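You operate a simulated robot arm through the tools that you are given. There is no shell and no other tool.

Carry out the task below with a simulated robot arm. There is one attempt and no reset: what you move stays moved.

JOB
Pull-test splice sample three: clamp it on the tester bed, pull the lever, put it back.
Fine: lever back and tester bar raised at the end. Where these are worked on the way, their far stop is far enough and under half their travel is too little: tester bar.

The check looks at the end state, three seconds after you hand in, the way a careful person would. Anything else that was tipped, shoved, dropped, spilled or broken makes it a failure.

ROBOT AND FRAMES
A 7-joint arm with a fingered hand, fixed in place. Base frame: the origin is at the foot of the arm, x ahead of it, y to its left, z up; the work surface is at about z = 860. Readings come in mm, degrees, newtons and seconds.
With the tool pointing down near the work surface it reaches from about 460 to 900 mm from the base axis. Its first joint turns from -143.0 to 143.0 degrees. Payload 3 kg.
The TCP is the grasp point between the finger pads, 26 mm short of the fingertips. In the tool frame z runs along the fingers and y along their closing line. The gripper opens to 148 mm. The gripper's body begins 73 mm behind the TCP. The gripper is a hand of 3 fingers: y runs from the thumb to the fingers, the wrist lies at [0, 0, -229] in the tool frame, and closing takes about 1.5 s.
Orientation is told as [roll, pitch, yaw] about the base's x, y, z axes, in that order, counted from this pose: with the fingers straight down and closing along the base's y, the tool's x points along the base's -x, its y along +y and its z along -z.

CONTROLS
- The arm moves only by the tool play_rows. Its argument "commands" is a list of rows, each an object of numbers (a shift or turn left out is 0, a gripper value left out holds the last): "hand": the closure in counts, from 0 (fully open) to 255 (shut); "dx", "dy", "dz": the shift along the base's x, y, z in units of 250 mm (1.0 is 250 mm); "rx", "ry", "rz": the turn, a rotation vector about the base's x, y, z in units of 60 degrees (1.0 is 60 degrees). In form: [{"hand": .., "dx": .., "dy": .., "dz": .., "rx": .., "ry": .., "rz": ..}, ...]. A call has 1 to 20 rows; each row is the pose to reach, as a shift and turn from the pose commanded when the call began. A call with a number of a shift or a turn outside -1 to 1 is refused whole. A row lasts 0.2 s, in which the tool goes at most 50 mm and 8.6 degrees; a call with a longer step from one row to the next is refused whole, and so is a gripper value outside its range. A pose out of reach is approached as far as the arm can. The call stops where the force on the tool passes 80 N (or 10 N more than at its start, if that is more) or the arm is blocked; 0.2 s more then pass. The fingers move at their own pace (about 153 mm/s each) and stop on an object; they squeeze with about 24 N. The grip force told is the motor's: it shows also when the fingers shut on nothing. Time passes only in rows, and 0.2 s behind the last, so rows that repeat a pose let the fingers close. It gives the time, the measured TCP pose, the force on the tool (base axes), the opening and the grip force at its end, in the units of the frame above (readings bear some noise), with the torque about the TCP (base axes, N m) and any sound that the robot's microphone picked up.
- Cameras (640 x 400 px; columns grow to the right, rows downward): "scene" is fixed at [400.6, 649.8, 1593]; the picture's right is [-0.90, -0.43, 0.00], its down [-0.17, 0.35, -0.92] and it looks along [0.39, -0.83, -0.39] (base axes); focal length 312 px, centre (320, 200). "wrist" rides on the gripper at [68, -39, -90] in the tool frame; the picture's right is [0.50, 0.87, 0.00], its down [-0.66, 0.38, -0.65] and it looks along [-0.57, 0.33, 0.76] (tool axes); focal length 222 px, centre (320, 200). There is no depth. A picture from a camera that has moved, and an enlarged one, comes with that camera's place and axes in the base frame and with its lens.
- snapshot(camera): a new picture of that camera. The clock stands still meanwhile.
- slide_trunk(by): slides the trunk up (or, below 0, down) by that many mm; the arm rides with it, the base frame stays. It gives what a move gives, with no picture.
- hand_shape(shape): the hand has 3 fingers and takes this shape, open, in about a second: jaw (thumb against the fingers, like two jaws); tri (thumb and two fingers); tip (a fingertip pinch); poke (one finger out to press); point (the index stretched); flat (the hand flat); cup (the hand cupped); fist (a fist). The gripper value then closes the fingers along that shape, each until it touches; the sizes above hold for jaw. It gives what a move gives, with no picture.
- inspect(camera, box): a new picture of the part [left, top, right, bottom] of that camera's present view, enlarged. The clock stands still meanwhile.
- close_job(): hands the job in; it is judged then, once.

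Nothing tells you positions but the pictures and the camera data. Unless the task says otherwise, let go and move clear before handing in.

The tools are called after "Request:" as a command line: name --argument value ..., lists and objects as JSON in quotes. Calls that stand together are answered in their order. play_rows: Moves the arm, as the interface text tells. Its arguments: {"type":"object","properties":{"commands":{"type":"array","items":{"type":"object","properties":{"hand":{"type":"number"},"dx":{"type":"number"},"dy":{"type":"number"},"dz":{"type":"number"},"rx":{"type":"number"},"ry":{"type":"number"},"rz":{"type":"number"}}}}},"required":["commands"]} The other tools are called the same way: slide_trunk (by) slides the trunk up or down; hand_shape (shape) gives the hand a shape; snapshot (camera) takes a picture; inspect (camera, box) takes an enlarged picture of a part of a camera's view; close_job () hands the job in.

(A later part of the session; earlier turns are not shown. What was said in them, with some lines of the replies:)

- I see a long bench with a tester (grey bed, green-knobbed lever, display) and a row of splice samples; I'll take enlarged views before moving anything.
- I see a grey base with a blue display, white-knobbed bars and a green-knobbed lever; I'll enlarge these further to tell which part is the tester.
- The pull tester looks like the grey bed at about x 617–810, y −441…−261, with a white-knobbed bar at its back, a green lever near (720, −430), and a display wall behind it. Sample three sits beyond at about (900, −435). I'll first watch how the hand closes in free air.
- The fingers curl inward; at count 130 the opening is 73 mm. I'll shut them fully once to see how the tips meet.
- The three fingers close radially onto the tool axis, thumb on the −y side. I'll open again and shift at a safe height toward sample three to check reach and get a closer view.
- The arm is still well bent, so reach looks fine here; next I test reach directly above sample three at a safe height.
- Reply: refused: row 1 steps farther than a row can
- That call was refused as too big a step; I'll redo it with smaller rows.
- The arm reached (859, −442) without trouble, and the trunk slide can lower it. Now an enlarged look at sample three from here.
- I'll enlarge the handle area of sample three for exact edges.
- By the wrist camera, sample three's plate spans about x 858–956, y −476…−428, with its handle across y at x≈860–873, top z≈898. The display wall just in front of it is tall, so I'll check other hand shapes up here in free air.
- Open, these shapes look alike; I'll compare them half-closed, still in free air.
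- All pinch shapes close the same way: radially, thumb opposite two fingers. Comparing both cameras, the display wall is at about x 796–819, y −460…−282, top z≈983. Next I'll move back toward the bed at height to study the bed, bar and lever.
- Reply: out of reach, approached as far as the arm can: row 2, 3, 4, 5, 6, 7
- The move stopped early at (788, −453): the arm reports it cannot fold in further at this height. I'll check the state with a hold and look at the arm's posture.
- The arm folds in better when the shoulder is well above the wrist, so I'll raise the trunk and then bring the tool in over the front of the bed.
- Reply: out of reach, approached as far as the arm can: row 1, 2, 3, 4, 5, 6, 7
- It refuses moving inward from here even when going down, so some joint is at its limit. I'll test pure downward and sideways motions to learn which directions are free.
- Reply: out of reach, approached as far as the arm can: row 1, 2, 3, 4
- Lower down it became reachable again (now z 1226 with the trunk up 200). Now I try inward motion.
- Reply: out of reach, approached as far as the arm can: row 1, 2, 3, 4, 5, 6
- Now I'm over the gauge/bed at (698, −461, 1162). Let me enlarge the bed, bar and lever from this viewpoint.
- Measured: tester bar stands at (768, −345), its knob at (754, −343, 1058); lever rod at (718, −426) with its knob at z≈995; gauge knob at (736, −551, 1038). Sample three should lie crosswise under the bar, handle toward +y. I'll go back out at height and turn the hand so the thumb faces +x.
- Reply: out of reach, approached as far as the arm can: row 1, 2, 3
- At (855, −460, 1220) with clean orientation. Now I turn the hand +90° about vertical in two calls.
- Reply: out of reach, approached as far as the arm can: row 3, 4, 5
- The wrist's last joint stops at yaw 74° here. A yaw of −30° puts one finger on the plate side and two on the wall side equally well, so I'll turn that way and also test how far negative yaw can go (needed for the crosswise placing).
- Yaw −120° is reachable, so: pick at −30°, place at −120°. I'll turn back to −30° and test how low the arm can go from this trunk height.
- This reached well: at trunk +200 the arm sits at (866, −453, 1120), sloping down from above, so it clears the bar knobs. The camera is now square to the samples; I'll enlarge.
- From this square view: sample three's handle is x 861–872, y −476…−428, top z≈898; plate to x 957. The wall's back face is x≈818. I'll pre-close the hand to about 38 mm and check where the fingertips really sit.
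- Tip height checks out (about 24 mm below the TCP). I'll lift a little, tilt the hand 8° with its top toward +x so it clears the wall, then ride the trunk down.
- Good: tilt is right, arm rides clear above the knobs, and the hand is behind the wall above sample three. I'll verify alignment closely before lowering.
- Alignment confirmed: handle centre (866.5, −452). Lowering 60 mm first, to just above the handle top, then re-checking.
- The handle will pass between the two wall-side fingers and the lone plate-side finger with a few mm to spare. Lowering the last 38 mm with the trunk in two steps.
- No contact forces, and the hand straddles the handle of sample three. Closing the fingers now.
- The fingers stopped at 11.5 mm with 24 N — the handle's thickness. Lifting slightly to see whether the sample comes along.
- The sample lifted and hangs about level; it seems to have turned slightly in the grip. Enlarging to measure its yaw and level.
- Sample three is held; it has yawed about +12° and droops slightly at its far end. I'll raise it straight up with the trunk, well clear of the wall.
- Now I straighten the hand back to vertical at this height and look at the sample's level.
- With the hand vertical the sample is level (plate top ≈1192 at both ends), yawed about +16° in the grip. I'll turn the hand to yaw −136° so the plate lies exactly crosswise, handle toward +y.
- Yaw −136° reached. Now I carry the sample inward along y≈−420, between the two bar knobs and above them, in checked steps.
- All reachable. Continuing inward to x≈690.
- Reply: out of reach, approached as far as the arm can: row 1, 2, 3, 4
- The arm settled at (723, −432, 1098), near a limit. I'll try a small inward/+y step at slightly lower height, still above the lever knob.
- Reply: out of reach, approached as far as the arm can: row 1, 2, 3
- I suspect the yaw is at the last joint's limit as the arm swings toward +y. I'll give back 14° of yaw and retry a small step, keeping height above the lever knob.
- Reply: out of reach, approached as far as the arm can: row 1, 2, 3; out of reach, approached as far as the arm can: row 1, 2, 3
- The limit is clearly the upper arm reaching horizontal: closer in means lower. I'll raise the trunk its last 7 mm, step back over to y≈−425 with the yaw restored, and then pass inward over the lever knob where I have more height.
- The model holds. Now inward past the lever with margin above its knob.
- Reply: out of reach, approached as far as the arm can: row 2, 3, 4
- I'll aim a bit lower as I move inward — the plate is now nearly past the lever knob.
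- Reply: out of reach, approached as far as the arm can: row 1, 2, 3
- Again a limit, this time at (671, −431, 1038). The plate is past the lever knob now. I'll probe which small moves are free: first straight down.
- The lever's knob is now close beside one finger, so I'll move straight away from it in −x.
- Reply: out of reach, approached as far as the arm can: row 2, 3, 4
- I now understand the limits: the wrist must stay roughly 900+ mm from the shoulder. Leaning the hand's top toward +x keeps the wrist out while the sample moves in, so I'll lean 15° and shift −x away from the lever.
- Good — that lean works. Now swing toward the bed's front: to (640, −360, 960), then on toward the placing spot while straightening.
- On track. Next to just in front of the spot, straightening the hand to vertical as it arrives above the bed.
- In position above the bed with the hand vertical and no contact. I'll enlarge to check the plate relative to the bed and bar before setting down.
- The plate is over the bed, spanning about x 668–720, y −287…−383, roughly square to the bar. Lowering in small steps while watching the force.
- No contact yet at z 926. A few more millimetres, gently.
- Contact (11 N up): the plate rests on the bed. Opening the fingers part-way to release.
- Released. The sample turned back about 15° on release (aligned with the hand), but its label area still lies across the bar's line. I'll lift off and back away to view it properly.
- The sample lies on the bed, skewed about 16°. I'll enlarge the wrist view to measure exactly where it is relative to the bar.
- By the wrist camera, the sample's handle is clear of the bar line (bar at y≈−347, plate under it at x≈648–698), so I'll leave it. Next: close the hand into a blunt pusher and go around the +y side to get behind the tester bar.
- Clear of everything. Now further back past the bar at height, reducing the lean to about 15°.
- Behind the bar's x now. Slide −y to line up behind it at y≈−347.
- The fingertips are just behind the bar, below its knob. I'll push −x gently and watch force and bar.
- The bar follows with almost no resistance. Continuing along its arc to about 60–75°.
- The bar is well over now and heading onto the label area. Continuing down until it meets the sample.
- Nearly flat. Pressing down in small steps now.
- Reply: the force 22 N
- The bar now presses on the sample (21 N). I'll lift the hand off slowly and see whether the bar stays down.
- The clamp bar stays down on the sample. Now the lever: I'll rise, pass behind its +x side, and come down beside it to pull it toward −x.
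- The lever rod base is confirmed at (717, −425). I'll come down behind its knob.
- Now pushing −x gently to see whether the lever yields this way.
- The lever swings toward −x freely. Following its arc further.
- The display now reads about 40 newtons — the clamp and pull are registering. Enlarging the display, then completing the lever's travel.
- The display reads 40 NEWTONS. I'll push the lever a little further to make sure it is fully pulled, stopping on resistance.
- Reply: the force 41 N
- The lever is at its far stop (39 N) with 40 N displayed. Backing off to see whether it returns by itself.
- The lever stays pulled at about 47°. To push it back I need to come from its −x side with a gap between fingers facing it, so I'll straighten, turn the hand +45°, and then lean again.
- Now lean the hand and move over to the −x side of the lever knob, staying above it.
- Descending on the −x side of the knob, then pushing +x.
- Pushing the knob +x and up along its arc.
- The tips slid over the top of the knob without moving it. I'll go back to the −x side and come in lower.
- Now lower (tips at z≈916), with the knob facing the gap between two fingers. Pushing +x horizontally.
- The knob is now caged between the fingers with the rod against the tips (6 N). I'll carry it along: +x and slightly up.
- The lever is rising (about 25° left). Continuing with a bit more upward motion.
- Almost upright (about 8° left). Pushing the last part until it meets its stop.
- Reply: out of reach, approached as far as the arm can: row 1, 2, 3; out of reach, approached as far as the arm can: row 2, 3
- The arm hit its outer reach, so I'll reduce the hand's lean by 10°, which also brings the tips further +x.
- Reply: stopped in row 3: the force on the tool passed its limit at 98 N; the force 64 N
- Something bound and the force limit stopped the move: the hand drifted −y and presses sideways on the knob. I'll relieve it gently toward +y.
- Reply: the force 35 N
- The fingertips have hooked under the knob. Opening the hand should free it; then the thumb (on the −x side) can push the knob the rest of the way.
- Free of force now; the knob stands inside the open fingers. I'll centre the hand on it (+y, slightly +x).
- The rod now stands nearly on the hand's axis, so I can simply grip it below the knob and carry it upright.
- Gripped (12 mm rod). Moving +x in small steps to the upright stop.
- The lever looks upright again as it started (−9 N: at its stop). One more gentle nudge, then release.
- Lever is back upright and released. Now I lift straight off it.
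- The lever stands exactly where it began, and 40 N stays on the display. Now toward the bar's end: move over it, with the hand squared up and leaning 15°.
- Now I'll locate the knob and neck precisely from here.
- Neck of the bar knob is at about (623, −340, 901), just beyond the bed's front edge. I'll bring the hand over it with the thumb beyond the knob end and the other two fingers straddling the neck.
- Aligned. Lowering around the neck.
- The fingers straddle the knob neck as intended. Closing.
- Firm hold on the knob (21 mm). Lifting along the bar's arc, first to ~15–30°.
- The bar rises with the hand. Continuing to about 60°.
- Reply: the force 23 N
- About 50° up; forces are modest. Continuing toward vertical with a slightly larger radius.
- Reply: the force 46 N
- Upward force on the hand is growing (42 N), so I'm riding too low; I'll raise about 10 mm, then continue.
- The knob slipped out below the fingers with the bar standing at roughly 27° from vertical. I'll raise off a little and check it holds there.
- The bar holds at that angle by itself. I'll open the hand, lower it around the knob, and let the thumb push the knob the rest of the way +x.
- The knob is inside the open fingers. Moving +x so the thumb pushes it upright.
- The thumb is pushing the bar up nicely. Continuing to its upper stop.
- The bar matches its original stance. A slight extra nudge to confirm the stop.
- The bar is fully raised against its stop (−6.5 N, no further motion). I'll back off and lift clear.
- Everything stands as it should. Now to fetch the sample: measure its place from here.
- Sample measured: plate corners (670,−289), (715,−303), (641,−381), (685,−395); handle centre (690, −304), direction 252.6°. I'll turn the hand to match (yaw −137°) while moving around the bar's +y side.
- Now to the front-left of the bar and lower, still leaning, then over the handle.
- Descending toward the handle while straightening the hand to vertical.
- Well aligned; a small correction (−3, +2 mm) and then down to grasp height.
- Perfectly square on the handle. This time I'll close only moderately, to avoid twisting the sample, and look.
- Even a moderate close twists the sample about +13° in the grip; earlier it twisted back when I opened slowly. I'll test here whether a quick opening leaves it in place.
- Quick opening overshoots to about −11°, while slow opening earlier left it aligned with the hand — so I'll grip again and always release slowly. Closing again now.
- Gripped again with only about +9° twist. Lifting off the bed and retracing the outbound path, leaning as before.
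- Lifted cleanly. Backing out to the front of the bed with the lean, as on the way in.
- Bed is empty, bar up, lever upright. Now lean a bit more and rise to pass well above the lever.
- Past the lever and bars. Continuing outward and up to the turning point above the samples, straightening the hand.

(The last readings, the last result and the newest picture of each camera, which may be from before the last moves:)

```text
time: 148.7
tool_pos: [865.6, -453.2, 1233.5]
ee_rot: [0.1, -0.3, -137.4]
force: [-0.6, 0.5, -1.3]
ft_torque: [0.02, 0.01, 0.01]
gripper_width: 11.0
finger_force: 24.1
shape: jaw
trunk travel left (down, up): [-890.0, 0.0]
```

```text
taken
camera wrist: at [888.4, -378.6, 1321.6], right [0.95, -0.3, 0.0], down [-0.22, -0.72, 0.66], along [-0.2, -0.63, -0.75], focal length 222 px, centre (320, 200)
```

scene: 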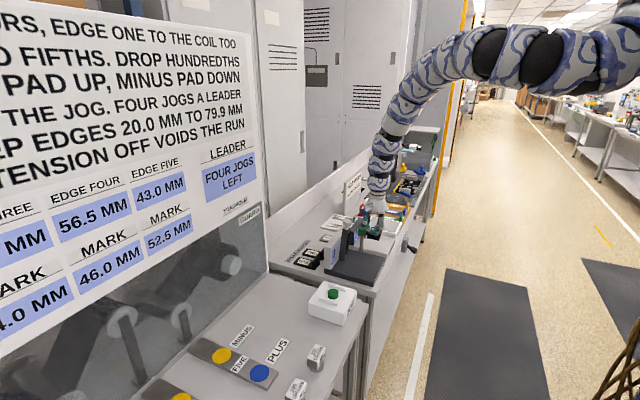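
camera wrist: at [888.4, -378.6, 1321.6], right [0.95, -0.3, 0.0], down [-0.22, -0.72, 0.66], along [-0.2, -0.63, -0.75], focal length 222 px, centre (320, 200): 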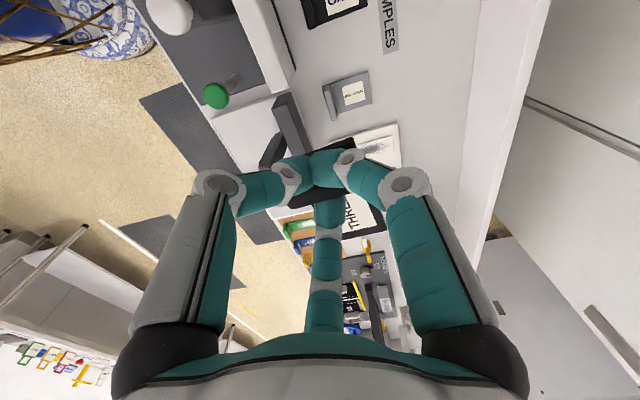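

At the turning point, vertical. Rotating the hand back toward yaw −33°.

Request:
play_rows --commands '[{"hand": 255, "rz": 0.13}, {"hand": 255, "rz": 0.26}, {"hand": 255, "rz": 0.39}, {"hand": 255, "rz": 0.52}, {"hand": 255, "rz": 0.65}, {"hand": 255, "rz": 0.78}, {"hand": 255, "rz": 0.91}, {"hand": 255, "rz": 1.0}]'

Request:
play_rows --commands '[{"hand": 255, "rz": 0.13}, {"hand": 255, "rz": 0.26}, {"hand": 255, "rz": 0.39}, {"hand": 255, "rz": 0.52}, {"hand": 255, "rz": 0.65}, {"hand": 255, "rz": 0.74}, {"hand": 255, "rz": 0.74}]'

Request:
inspect --camera "wrist" --box '[260, 120, 420, 260]'

Request:
inspect --camera "scene" --box '[300, 135, 360, 195]'

```text
time: 150.5
tool_pos: [864.4, -451.2, 1235.4]
ee_rot: [0.2, -0.2, -77.4]
force: [0.0, -0.6, -0.9]
ft_torque: [0.05, -0.02, -0.02]
gripper_width: 10.9
finger_force: 24.7
shape: jaw
trunk travel left (down, up): [-890.0, 0.0]
```

```text
time: 152.1
tool_pos: [863.2, -451.1, 1234.3]
ee_rot: [0.3, -0.3, -33.0]
force: [1.5, 0.2, -0.9]
ft_torque: [-0.03, 0.01, 0.01]
gripper_width: 11.0
finger_force: 24.0
shape: jaw
trunk travel left (down, up): [-890.0, 0.0]
```

```text
2.86 times, centred on (340, 190) of wrist
camera zoom: at [785.8, -448.9, 1322.7], right [0.05, 1.0, 0.0], down [0.75, -0.04, 0.66], along [0.66, -0.03, -0.75], focal length 635 px, centre (263, 229)
```

zoom: 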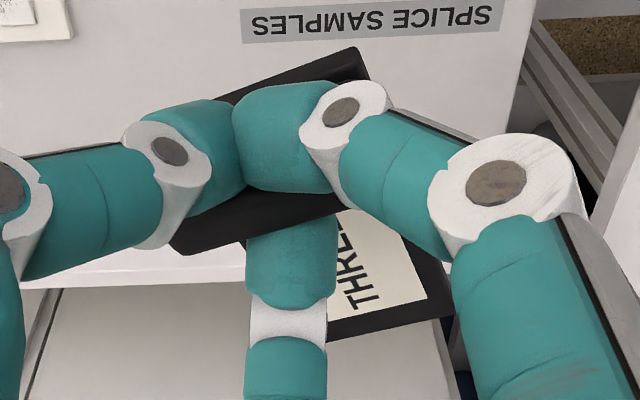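

```text
6.67 times, centred on (330, 165) of scene
camera zoom: at [400.6, 649.8, 1593.0], right [-0.9, -0.43, 0.0], down [-0.17, 0.35, -0.92], along [0.39, -0.83, -0.39], focal length 2079 px, centre (253, 433)
```

zoom: 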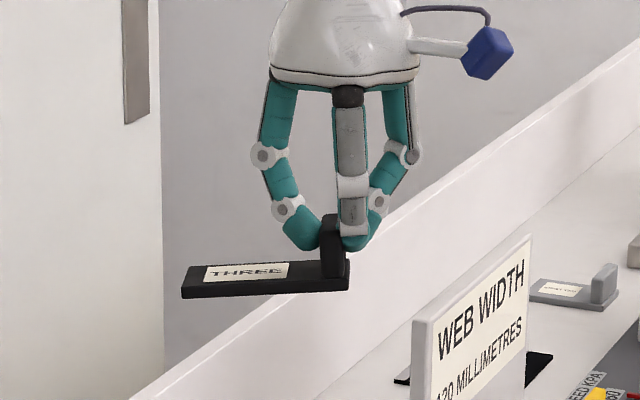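

Gripped twist is now about +17° in this pose. I'll lower it with the hand at yaw −41° (sample ≈ +9°, clear of both neighbours) and un-twist during a slow release. First set yaw and the 8° lean for wall clearance.

Request:
play_rows --commands '[{"hand": 255, "rz": -0.07, "dz": 0.04}, {"hand": 255, "rz": -0.133, "dz": 0.07}, {"hand": 255, "rz": -0.133, "dz": 0.07}]'

Request:
play_rows --commands '[{"hand": 255, "ry": 0.045, "dx": 0.003, "dy": -0.005}, {"hand": 255, "ry": 0.09, "dx": 0.005, "dy": -0.01}, {"hand": 255, "ry": 0.133, "dx": 0.006, "dy": -0.013}, {"hand": 255, "ry": 0.133, "dx": 0.006, "dy": -0.013}]'

Request:
inspect --camera "wrist" --box '[260, 120, 420, 260]'

```text
time: 152.9
tool_pos: [863.6, -452.1, 1250.3]
ee_rot: [0.1, -0.3, -41.0]
force: [0.4, 0.1, -0.7]
ft_torque: [0.0, 0.01, 0.01]
gripper_width: 10.5
finger_force: 23.9
shape: jaw
trunk travel left (down, up): [-890.0, 0.0]
```

```text
time: 153.9
tool_pos: [864.6, -454.8, 1250.9]
ee_rot: [-5.1, 5.7, -41.3]
force: [-0.9, 0.9, -0.6]
ft_torque: [-0.01, 0.03, 0.0]
gripper_width: 10.5
finger_force: 23.9
shape: jaw
trunk travel left (down, up): [-890.0, 0.0]
```

```text
2.86 times, centred on (340, 190) of wrist
camera zoom: at [801.7, -440.8, 1350.4], right [0.19, 0.98, -0.03], down [0.82, -0.14, 0.55], along [0.54, -0.13, -0.83], focal length 635 px, centre (263, 229)
```

zoom: 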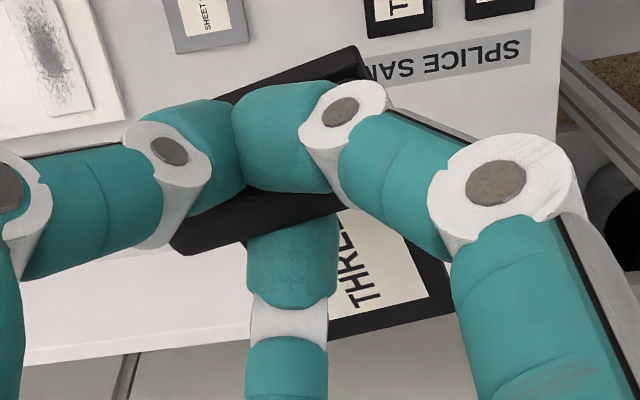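

Sample now at about +9°. Riding the trunk down in stages above its place.

Request:
slide_trunk --by -250

Request:
snapshot --camera "wrist"

Request:
inspect --camera "wrist" --box '[220, 60, 460, 270]'

Request:
inspect --camera "scene" --box '[285, 175, 375, 275]'

```text
time: 156.4
tool_pos: [865.0, -454.6, 1000.5]
ee_rot: [-5.2, 5.6, -41.2]
force: [-0.7, 1.2, -0.9]
ft_torque: [0.0, 0.01, 0.01]
gripper_width: 10.6
finger_force: 24.3
shape: jaw
trunk travel left (down, up): [-640.0, 250.0]
```

```text
taken
camera wrist: at [801.8, -440.8, 1099.9], right [0.19, 0.98, -0.03], down [0.82, -0.14, 0.55], along [0.54, -0.13, -0.84], focal length 222 px, centre (320, 200)
```

wrist: 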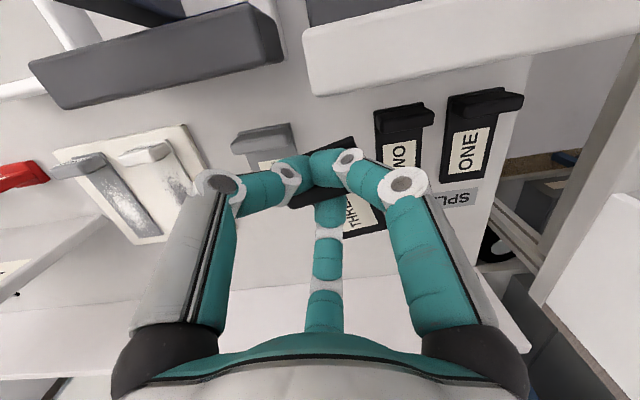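

```text
1.90 times, centred on (340, 165) of wrist
camera zoom: at [801.8, -440.8, 1099.9], right [0.19, 0.98, -0.03], down [0.82, -0.14, 0.55], along [0.54, -0.13, -0.84], focal length 423 px, centre (282, 267)
```

zoom: 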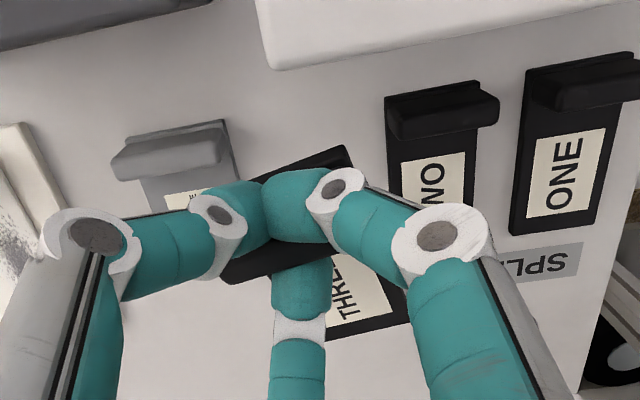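

```text
4.00 times, centred on (330, 225) of scene
camera zoom: at [400.6, 649.8, 1593.0], right [-0.9, -0.43, 0.0], down [-0.17, 0.35, -0.92], along [0.39, -0.83, -0.39], focal length 1248 px, centre (280, 100)
```

zoom: 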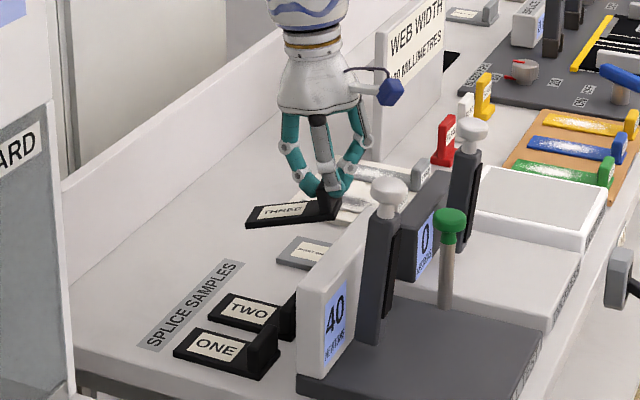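

Checks out: the sample is at about +12°, with ~9 mm clearance to sample two. It sits some 5 mm short in x, so I'll shift +4 mm and continue down.

Request:
play_rows --commands '[{"hand": 255, "dz": 0.04, "dx": 0.008}, {"hand": 255, "dz": 0.08, "dx": 0.016}, {"hand": 255, "dz": 0.08, "dx": 0.016}]'

Request:
slide_trunk --by -85

Request:
inspect --camera "wrist" --box '[220, 60, 460, 270]'

Request:
inspect --camera "scene" --box '[285, 185, 375, 275]'

```text
time: 157.2
tool_pos: [868.6, -455.7, 1020.8]
ee_rot: [-5.1, 5.8, -41.2]
force: [0.1, 0.1, -0.3]
ft_torque: [0.01, 0.04, 0.01]
gripper_width: 10.7
finger_force: 23.7
shape: jaw
trunk travel left (down, up): [-640.0, 250.0]
```

```text
time: 158.5
tool_pos: [869.4, -454.8, 935.1]
ee_rot: [-5.1, 5.7, -41.1]
force: [-0.5, 0.3, -0.8]
ft_torque: [-0.01, 0.04, -0.01]
gripper_width: 10.9
finger_force: 23.9
shape: jaw
trunk travel left (down, up): [-555.0, 335.0]
```

```text
1.90 times, centred on (340, 165) of wrist
camera zoom: at [805.9, -440.9, 1035.2], right [0.19, 0.98, -0.03], down [0.82, -0.14, 0.55], along [0.54, -0.13, -0.84], focal length 423 px, centre (282, 267)
```

zoom: 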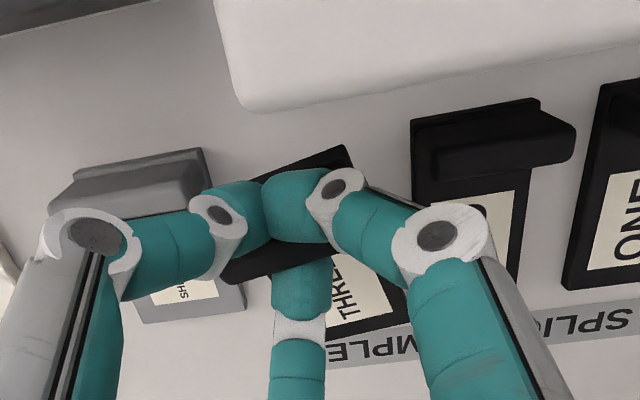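

```text
4.44 times, centred on (330, 230) of scene
camera zoom: at [400.6, 649.8, 1593.0], right [-0.9, -0.43, 0.0], down [-0.17, 0.35, -0.92], along [0.39, -0.83, -0.39], focal length 1386 px, centre (276, 67)
```

zoom: 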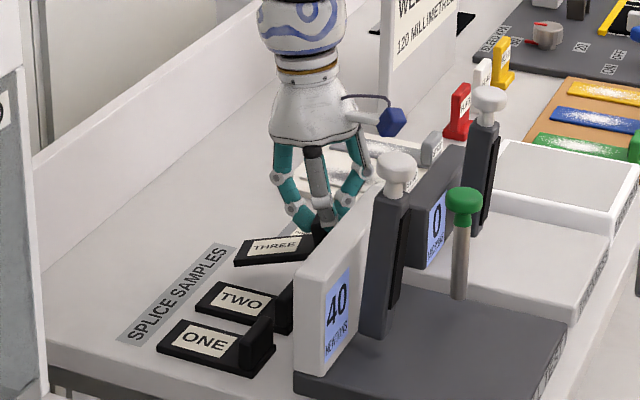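

Clear on both sides. Down another 18 mm to just above touch, then gently onto the bench.

Request:
slide_trunk --by -17

Request:
slide_trunk --by -5

Request:
slide_trunk --by -4

Request:
inspect --camera "scene" --box '[295, 205, 355, 265]'

Request:
inspect --camera "wrist" --box '[220, 60, 460, 270]'

```text
time: 159.1
tool_pos: [870.2, -454.4, 918.8]
ee_rot: [-5.2, 5.7, -41.1]
force: [0.3, 0.7, 0.5]
ft_torque: [-0.02, 0.02, -0.02]
gripper_width: 10.6
finger_force: 24.4
shape: jaw
trunk travel left (down, up): [-538.0, 352.0]
```

```text
time: 159.6
tool_pos: [868.6, -454.2, 913.3]
ee_rot: [-5.1, 5.7, -41.2]
force: [0.4, 0.4, -0.5]
ft_torque: [-0.04, -0.1, -0.03]
gripper_width: 10.6
finger_force: 23.7
shape: jaw
trunk travel left (down, up): [-533.0, 357.0]
```

```text
time: 160.2
tool_pos: [869.5, -454.3, 909.9]
ee_rot: [-5.1, 5.8, -41.2]
force: [0.3, -0.1, 1.0]
ft_torque: [-0.03, -0.12, 0.0]
gripper_width: 10.9
finger_force: 23.9
shape: jaw
trunk travel left (down, up): [-529.0, 361.0]
```

```text
6.67 times, centred on (325, 235) of scene
camera zoom: at [400.6, 649.8, 1593.0], right [-0.9, -0.43, 0.0], down [-0.17, 0.35, -0.92], along [0.39, -0.83, -0.39], focal length 2079 px, centre (287, -33)
```

zoom: 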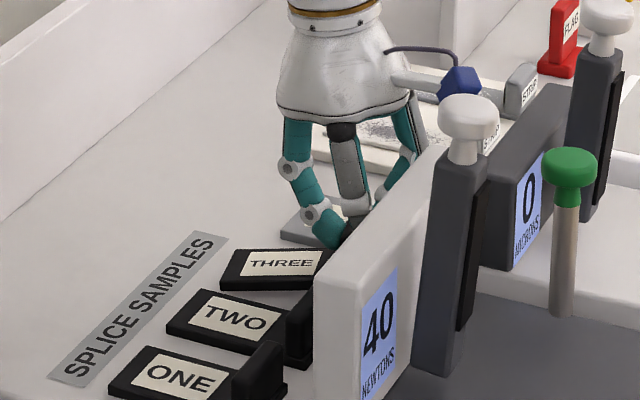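

```text
1.90 times, centred on (340, 165) of wrist
camera zoom: at [805.9, -440.8, 1009.0], right [0.19, 0.98, -0.03], down [0.82, -0.14, 0.55], along [0.54, -0.13, -0.84], focal length 423 px, centre (282, 267)
```

zoom: 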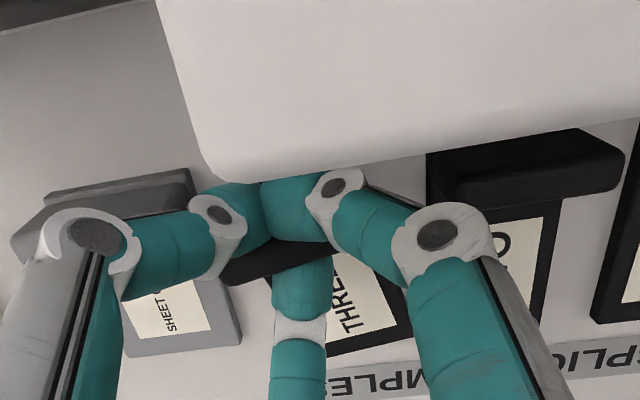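

Far end just touching. A few more millimetres to lay it flat.

Request:
slide_trunk --by -3

Request:
slide_trunk --by -3

Request:
inspect --camera "scene" --box '[295, 205, 355, 265]'

```text
time: 160.7
tool_pos: [869.1, -455.9, 906.8]
ee_rot: [-5.1, 5.8, -41.1]
force: [0.5, 0.8, 0.7]
ft_torque: [0.0, -0.14, 0.02]
gripper_width: 10.9
finger_force: 24.0
shape: jaw
trunk travel left (down, up): [-526.0, 364.0]
```

```text
time: 161.2
tool_pos: [868.3, -455.3, 904.0]
ee_rot: [-5.1, 5.7, -41.3]
force: [0.0, 0.9, 2.8]
ft_torque: [0.01, -0.22, 0.01]
gripper_width: 11.1
finger_force: 23.8
shape: jaw
trunk travel left (down, up): [-523.0, 367.0]
```

```text
6.67 times, centred on (325, 235) of scene
camera zoom: at [400.6, 649.8, 1593.0], right [-0.9, -0.43, 0.0], down [-0.17, 0.35, -0.92], along [0.39, -0.83, -0.39], focal length 2079 px, centre (287, -33)
```

zoom: 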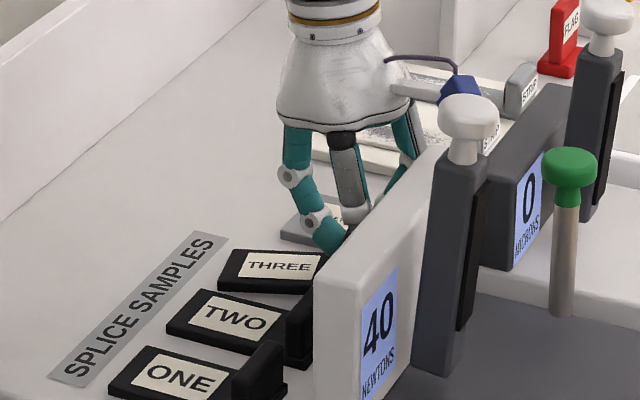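

Nearly flat. Two more millimetres, then the slow release in small watched steps.

Request:
slide_trunk --by -2

Request:
play_rows --commands '[{"hand": 250}, {"hand": 245}, {"hand": 240}]'

Request:
inspect --camera "wrist" --box '[220, 60, 460, 270]'

Request:
inspect --camera "scene" --box '[295, 205, 355, 265]'

```text
time: 161.7
tool_pos: [868.8, -454.0, 902.6]
ee_rot: [-5.1, 5.7, -41.2]
force: [-0.4, -0.8, 2.9]
ft_torque: [0.01, -0.32, -0.01]
gripper_width: 11.0
finger_force: 23.6
shape: jaw
trunk travel left (down, up): [-521.0, 369.0]
```

```text
time: 162.5
tool_pos: [869.7, -454.0, 901.7]
ee_rot: [-5.2, 5.6, -41.2]
force: [0.6, 0.3, 2.9]
ft_torque: [0.0, -0.33, -0.02]
gripper_width: 11.0
finger_force: 24.5
shape: jaw
trunk travel left (down, up): [-521.0, 369.0]
```

```text
1.90 times, centred on (340, 165) of wrist
camera zoom: at [805.8, -440.8, 1001.2], right [0.19, 0.98, -0.03], down [0.82, -0.14, 0.55], along [0.54, -0.13, -0.84], focal length 423 px, centre (282, 267)
```

zoom: 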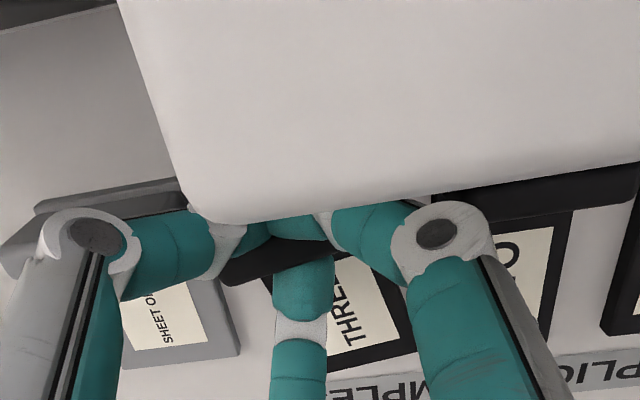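

```text
6.67 times, centred on (325, 235) of scene
camera zoom: at [400.6, 649.8, 1593.0], right [-0.9, -0.43, 0.0], down [-0.17, 0.35, -0.92], along [0.39, -0.83, -0.39], focal length 2079 px, centre (287, -33)
```

zoom: 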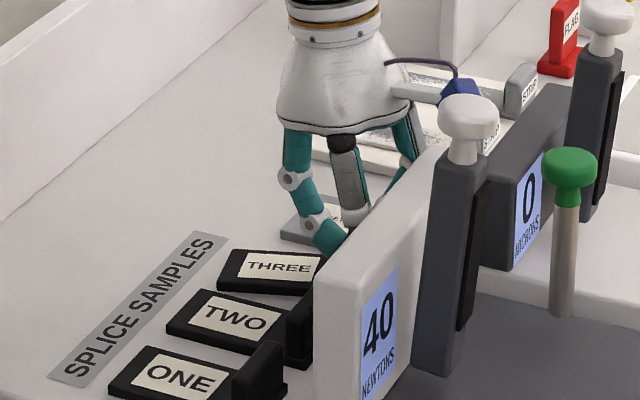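

Still held. Opening further in small steps while turning the hand slightly +3°.

Request:
play_rows --commands '[{"hand": 234, "rz": 0.015}, {"hand": 228, "rz": 0.03}, {"hand": 222, "rz": 0.05}, {"hand": 222, "rz": 0.05}]'

Request:
inspect --camera "wrist" --box '[220, 60, 460, 270]'

Request:
inspect --camera "scene" --box '[295, 205, 355, 265]'

```text
time: 163.5
tool_pos: [869.8, -454.4, 901.3]
ee_rot: [-5.2, 5.7, -38.2]
force: [0.0, 0.2, -0.2]
ft_torque: [0.0, -0.01, -0.01]
gripper_width: 19.1
finger_force: 0.3
shape: jaw
trunk travel left (down, up): [-521.0, 369.0]
```

```text
1.90 times, centred on (340, 165) of wrist
camera zoom: at [805.5, -444.4, 1000.8], right [0.14, 0.99, -0.03], down [0.83, -0.1, 0.55], along [0.54, -0.1, -0.84], focal length 423 px, centre (282, 267)
```

zoom: 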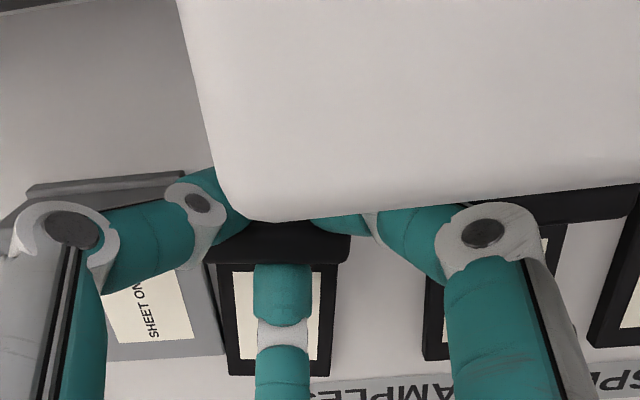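

```text
6.67 times, centred on (325, 235) of scene
camera zoom: at [400.6, 649.8, 1593.0], right [-0.9, -0.43, 0.0], down [-0.17, 0.35, -0.92], along [0.39, -0.83, -0.39], focal length 2079 px, centre (287, -33)
```

zoom: 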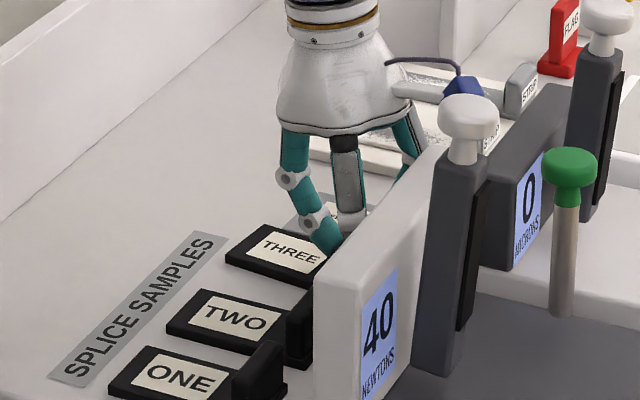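

Released from the squeeze, and the sample now lies aligned with the hand (about −8°), still lightly enclosed. Turning the hand +8° should bring it square to its neighbours.

Request:
play_rows --commands '[{"hand": 222, "rz": 0.035}, {"hand": 222, "rz": 0.07}, {"hand": 222, "rz": 0.105}, {"hand": 222, "rz": 0.137}, {"hand": 222, "rz": 0.137}]'

Request:
inspect --camera "wrist" --box '[220, 60, 460, 270]'

Request:
inspect --camera "scene" --box '[295, 205, 355, 265]'

```text
time: 164.7
tool_pos: [869.9, -455.2, 901.9]
ee_rot: [-5.1, 5.7, -30.0]
force: [0.3, -0.4, -0.7]
ft_torque: [0.03, 0.0, -0.03]
gripper_width: 19.0
finger_force: 0.1
shape: jaw
trunk travel left (down, up): [-521.0, 369.0]
```

```text
1.90 times, centred on (340, 165) of wrist
camera zoom: at [804.2, -454.1, 1001.3], right [-0.01, 1.0, -0.03], down [0.84, 0.02, 0.55], along [0.55, -0.02, -0.84], focal length 423 px, centre (282, 267)
```

zoom: 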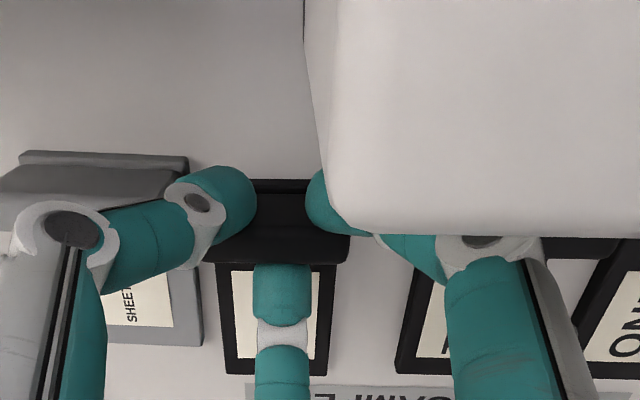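

```text
6.67 times, centred on (325, 235) of scene
camera zoom: at [400.6, 649.8, 1593.0], right [-0.9, -0.43, 0.0], down [-0.17, 0.35, -0.92], along [0.39, -0.83, -0.39], focal length 2079 px, centre (287, -33)
```

zoom: 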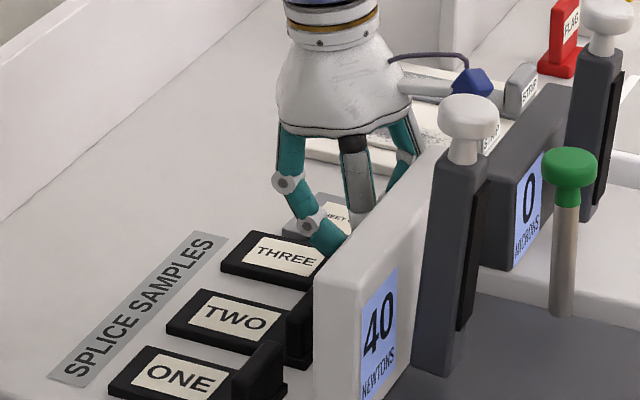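

The sample followed and is square now, lightly enclosed. It sits about 7 mm toward −y and a few mm short in x of its old spot, so I'll try dragging it gently with this light hold.

Request:
play_rows --commands '[{"hand": 224, "dy": 0.0}, {"hand": 224, "dy": 0.01, "dx": 0.003}, {"hand": 224, "dy": 0.02, "dx": 0.006}, {"hand": 224, "dy": 0.028, "dx": 0.008}, {"hand": 224, "dy": 0.028, "dx": 0.008}]'

Request:
inspect --camera "wrist" --box '[220, 60, 460, 270]'

Request:
inspect --camera "scene" --box '[295, 205, 355, 265]'

```text
time: 165.9
tool_pos: [870.8, -447.5, 901.6]
ee_rot: [-5.0, 5.7, -30.0]
force: [0.7, -0.4, -1.3]
ft_torque: [0.02, 0.03, 0.03]
gripper_width: 18.6
finger_force: 0.1
shape: jaw
trunk travel left (down, up): [-521.0, 369.0]
```

```text
1.90 times, centred on (340, 165) of wrist
camera zoom: at [806.0, -446.9, 1001.2], right [-0.01, 1.0, -0.03], down [0.84, 0.02, 0.55], along [0.55, -0.02, -0.84], focal length 423 px, centre (282, 267)
```

zoom: 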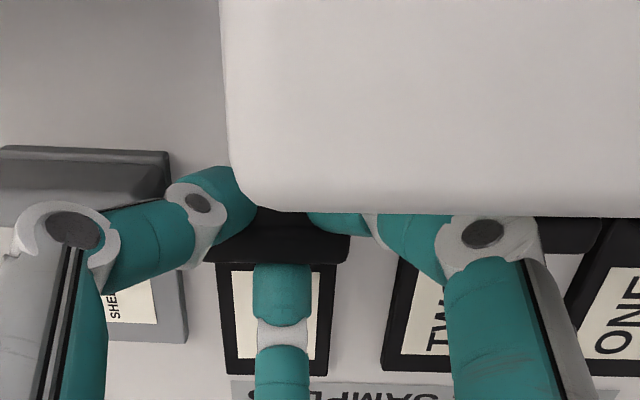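

```text
6.67 times, centred on (325, 235) of scene
camera zoom: at [400.6, 649.8, 1593.0], right [-0.9, -0.43, 0.0], down [-0.17, 0.35, -0.92], along [0.39, -0.83, -0.39], focal length 2079 px, centre (287, -33)
```

zoom: 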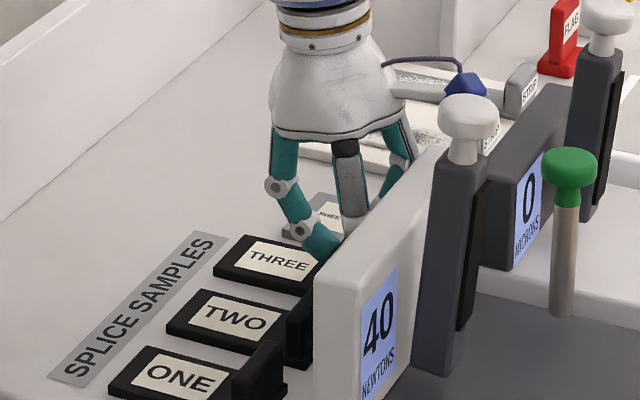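

The light drag works: y is now right. Comparing with the first picture, it sits about 5 mm too far +x, so I'll drag it back by that.

Request:
play_rows --commands '[{"hand": 224, "dx": -0.007}, {"hand": 224, "dx": -0.014}, {"hand": 224, "dx": -0.02}, {"hand": 224, "dx": -0.02}]'

Request:
inspect --camera "scene" --box '[295, 225, 345, 270]'

Request:
inspect --camera "wrist" --box '[220, 60, 460, 270]'

```text
time: 166.9
tool_pos: [866.5, -447.6, 902.4]
ee_rot: [-5.1, 5.7, -30.0]
force: [0.3, -0.2, -0.8]
ft_torque: [0.0, -0.01, 0.01]
gripper_width: 18.6
finger_force: 0.1
shape: jaw
trunk travel left (down, up): [-521.0, 369.0]
```

```text
8.89 times, centred on (320, 248) of scene
camera zoom: at [400.6, 649.8, 1593.0], right [-0.9, -0.43, 0.0], down [-0.17, 0.35, -0.92], along [0.39, -0.83, -0.39], focal length 2772 px, centre (320, -222)
```

zoom: 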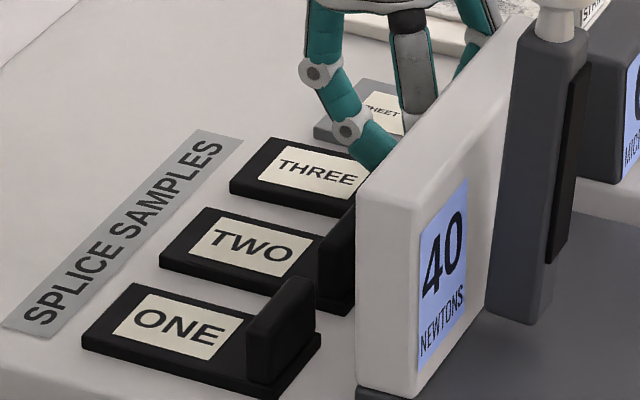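

```text
1.90 times, centred on (340, 165) of wrist
camera zoom: at [801.5, -446.9, 1001.4], right [-0.01, 1.0, -0.03], down [0.83, 0.02, 0.55], along [0.55, -0.02, -0.83], focal length 423 px, centre (282, 267)
```

zoom: 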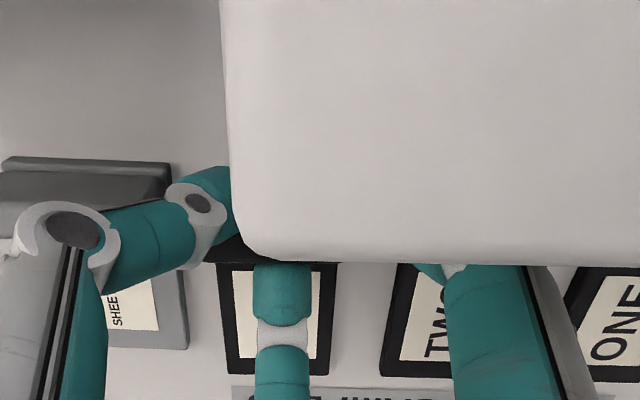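

The sample now matches its original place in the first picture almost exactly. Opening slowly to release.

Request:
play_rows --commands '[{"hand": 220}, {"hand": 215}, {"hand": 210}, {"hand": 205}, {"hand": 200}, {"hand": 195}, {"hand": 190}, {"hand": 190}]'

Request:
inspect --camera "scene" --box '[295, 225, 345, 270]'

Request:
inspect --camera "wrist" --box '[220, 60, 460, 270]'

```text
time: 168.7
tool_pos: [866.5, -446.8, 902.7]
ee_rot: [-5.3, 5.6, -30.0]
force: [0.0, -0.3, 0.7]
ft_torque: [-0.02, 0.02, 0.03]
gripper_width: 37.3
finger_force: 0.0
shape: jaw
trunk travel left (down, up): [-521.0, 369.0]
```

```text
8.89 times, centred on (320, 248) of scene
camera zoom: at [400.6, 649.8, 1593.0], right [-0.9, -0.43, 0.0], down [-0.17, 0.35, -0.92], along [0.39, -0.83, -0.39], focal length 2772 px, centre (320, -222)
```

zoom: 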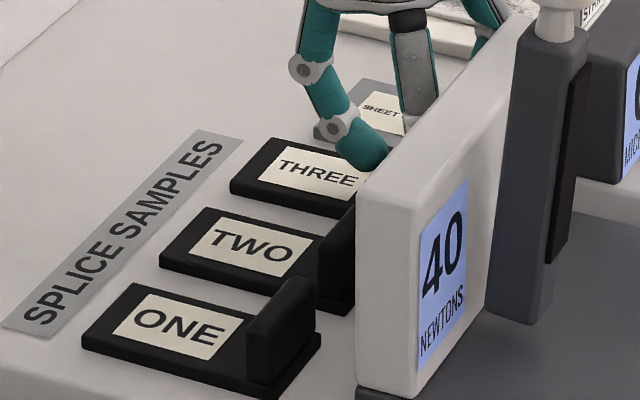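

```text
1.90 times, centred on (340, 165) of wrist
camera zoom: at [801.3, -446.9, 1001.4], right [-0.01, 1.0, -0.03], down [0.84, 0.02, 0.55], along [0.55, -0.02, -0.84], focal length 423 px, centre (282, 267)
```

zoom: 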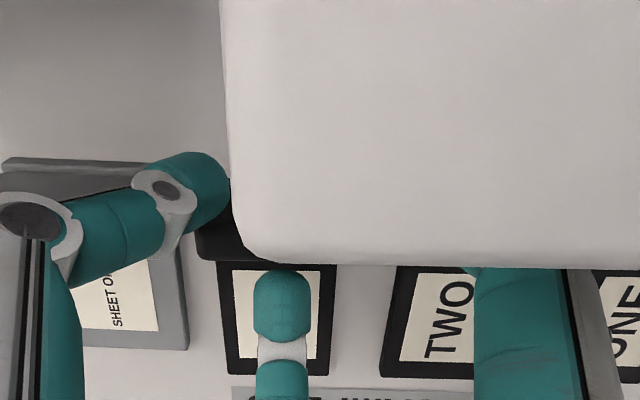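

Released with the sample unmoved. Lifting straight up with the trunk.

Request:
slide_trunk --by 30

Request:
slide_trunk --by 120

Request:
inspect --camera "scene" --box '[295, 225, 345, 270]'

Request:
snapshot --camera "wrist"

```text
time: 169.5
tool_pos: [866.5, -447.8, 932.8]
ee_rot: [-5.1, 5.6, -30.1]
force: [0.2, 0.0, -1.1]
ft_torque: [-0.02, 0.04, 0.01]
gripper_width: 37.3
finger_force: 0.0
shape: jaw
trunk travel left (down, up): [-551.0, 339.0]
```

```text
time: 171.0
tool_pos: [866.8, -447.5, 1052.6]
ee_rot: [-5.1, 5.7, -30.0]
force: [-0.5, -0.8, 0.0]
ft_torque: [-0.03, 0.01, 0.0]
gripper_width: 36.9
finger_force: 0.1
shape: jaw
trunk travel left (down, up): [-671.0, 219.0]
```

```text
8.89 times, centred on (320, 248) of scene
camera zoom: at [400.6, 649.8, 1593.0], right [-0.9, -0.43, 0.0], down [-0.17, 0.35, -0.92], along [0.39, -0.83, -0.39], focal length 2772 px, centre (320, -222)
```

zoom: 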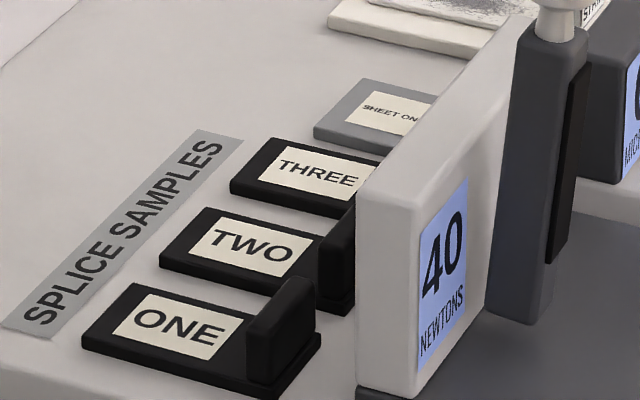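

```text
taken
camera wrist: at [801.4, -447.0, 1151.2], right [-0.01, 1.0, -0.03], down [0.84, 0.02, 0.55], along [0.55, -0.02, -0.84], focal length 222 px, centre (320, 200)
```

wrist: 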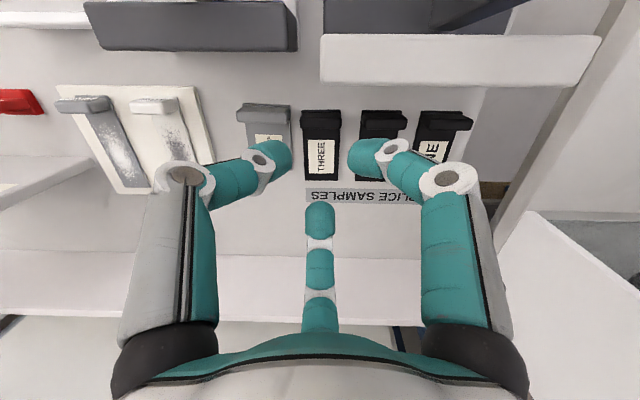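

Sample three is back in line with its neighbours, which look untouched. I'll rise further clear and do a full check of the scene.

Request:
slide_trunk --by 200

Request:
snapshot --camera "scene"

Request:
inspect --camera "scene" --box '[260, 180, 440, 292]'

Request:
inspect --camera "scene" --box '[318, 200, 398, 290]'

Request:
inspect --camera "wrist" --box '[200, 0, 520, 200]'

```text
time: 173.2
tool_pos: [866.2, -447.2, 1252.5]
ee_rot: [-5.1, 5.8, -30.0]
force: [-0.5, -0.6, -0.1]
ft_torque: [0.04, 0.0, 0.02]
gripper_width: 37.5
finger_force: 0.0
shape: jaw
trunk travel left (down, up): [-871.0, 19.0]
```

```text
taken
```

scene: 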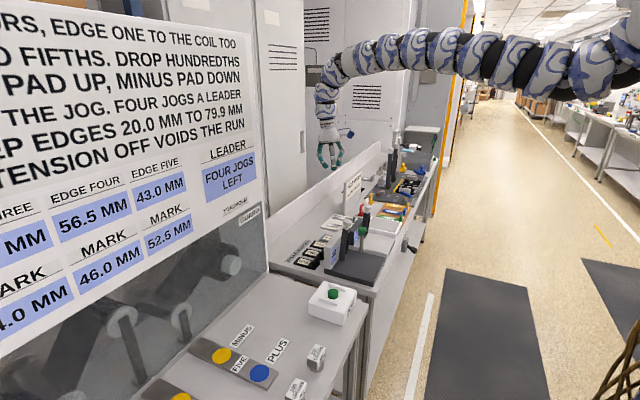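

```text
3.56 times, centred on (350, 236) of scene
camera zoom: at [400.6, 649.8, 1593.0], right [-0.9, -0.43, 0.0], down [-0.17, 0.35, -0.92], along [0.39, -0.83, -0.39], focal length 1109 px, centre (213, 72)
```

zoom: 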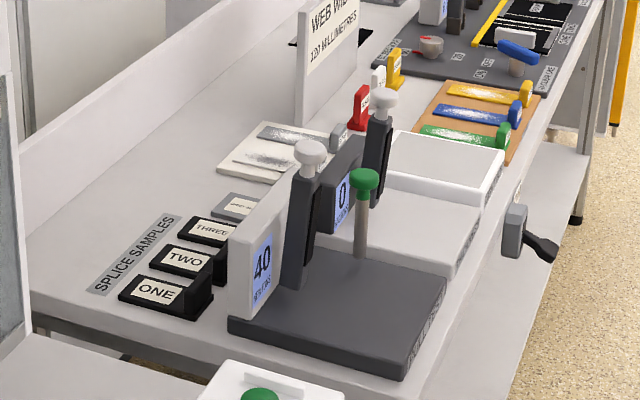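

```text
4.44 times, centred on (358, 245) of scene
camera zoom: at [400.6, 649.8, 1593.0], right [-0.9, -0.43, 0.0], down [-0.17, 0.35, -0.92], along [0.39, -0.83, -0.39], focal length 1386 px, centre (151, 0)
```

zoom: 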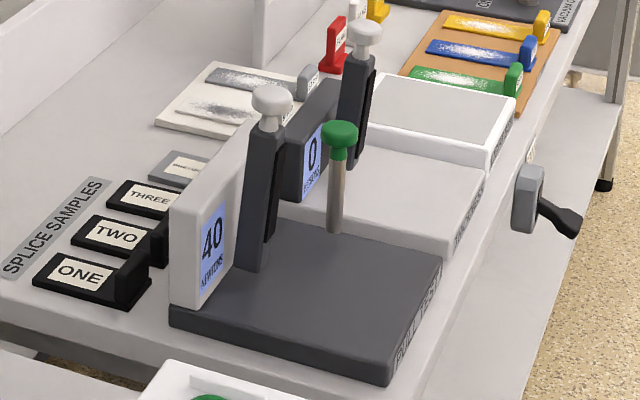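

```text
2.00 times, centred on (360, 100) of wrist
camera zoom: at [801.4, -447.0, 1351.2], right [-0.01, 1.0, -0.03], down [0.84, 0.02, 0.55], along [0.55, -0.02, -0.84], focal length 444 px, centre (240, 400)
```

zoom: 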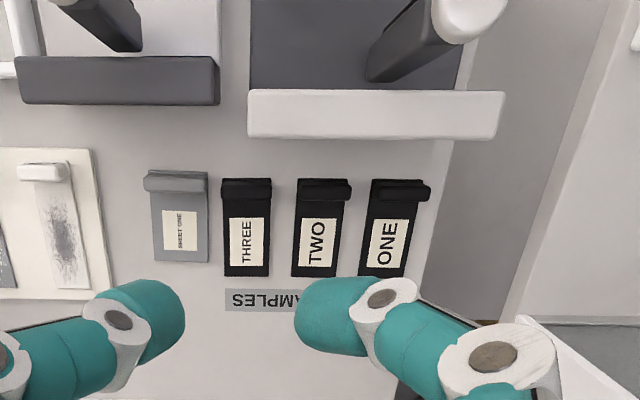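

All matches the starting picture: the tester bar is raised, the lever is upright, sample three is square in its row, and the display holds 40 newtons. Nothing else looks moved and the hand is clear, so I'm handing in.

Request:
close_job

```text
The job is handed in.
```

I clamped splice sample three on the tester bed, pulled the lever to its far stop, and put the sample back in its row. I've handed the job in but haven't had a verdict.

- **Reading:** the tester showed 40 newtons during the pull, and the display still shows it.
- **Clamping:** the sample sat about 17° off square under the bar. The bar came down firmly on the label area and was well past half its travel.
- **End state:** the lever is back upright and the tester bar is raised against its stop. Sample three matches its original place in the first picture to within a few millimetres.
- **During the work:** one move tripped the force limit when the fingers hooked under the lever knob. I opened the hand to free it, then gripped the lever rod and moved it back upright. I saw no lasting effect in the final pictures.
- **Surroundings:** in the final pictures nothing else looks moved. The hand is empty and clear of the bench.
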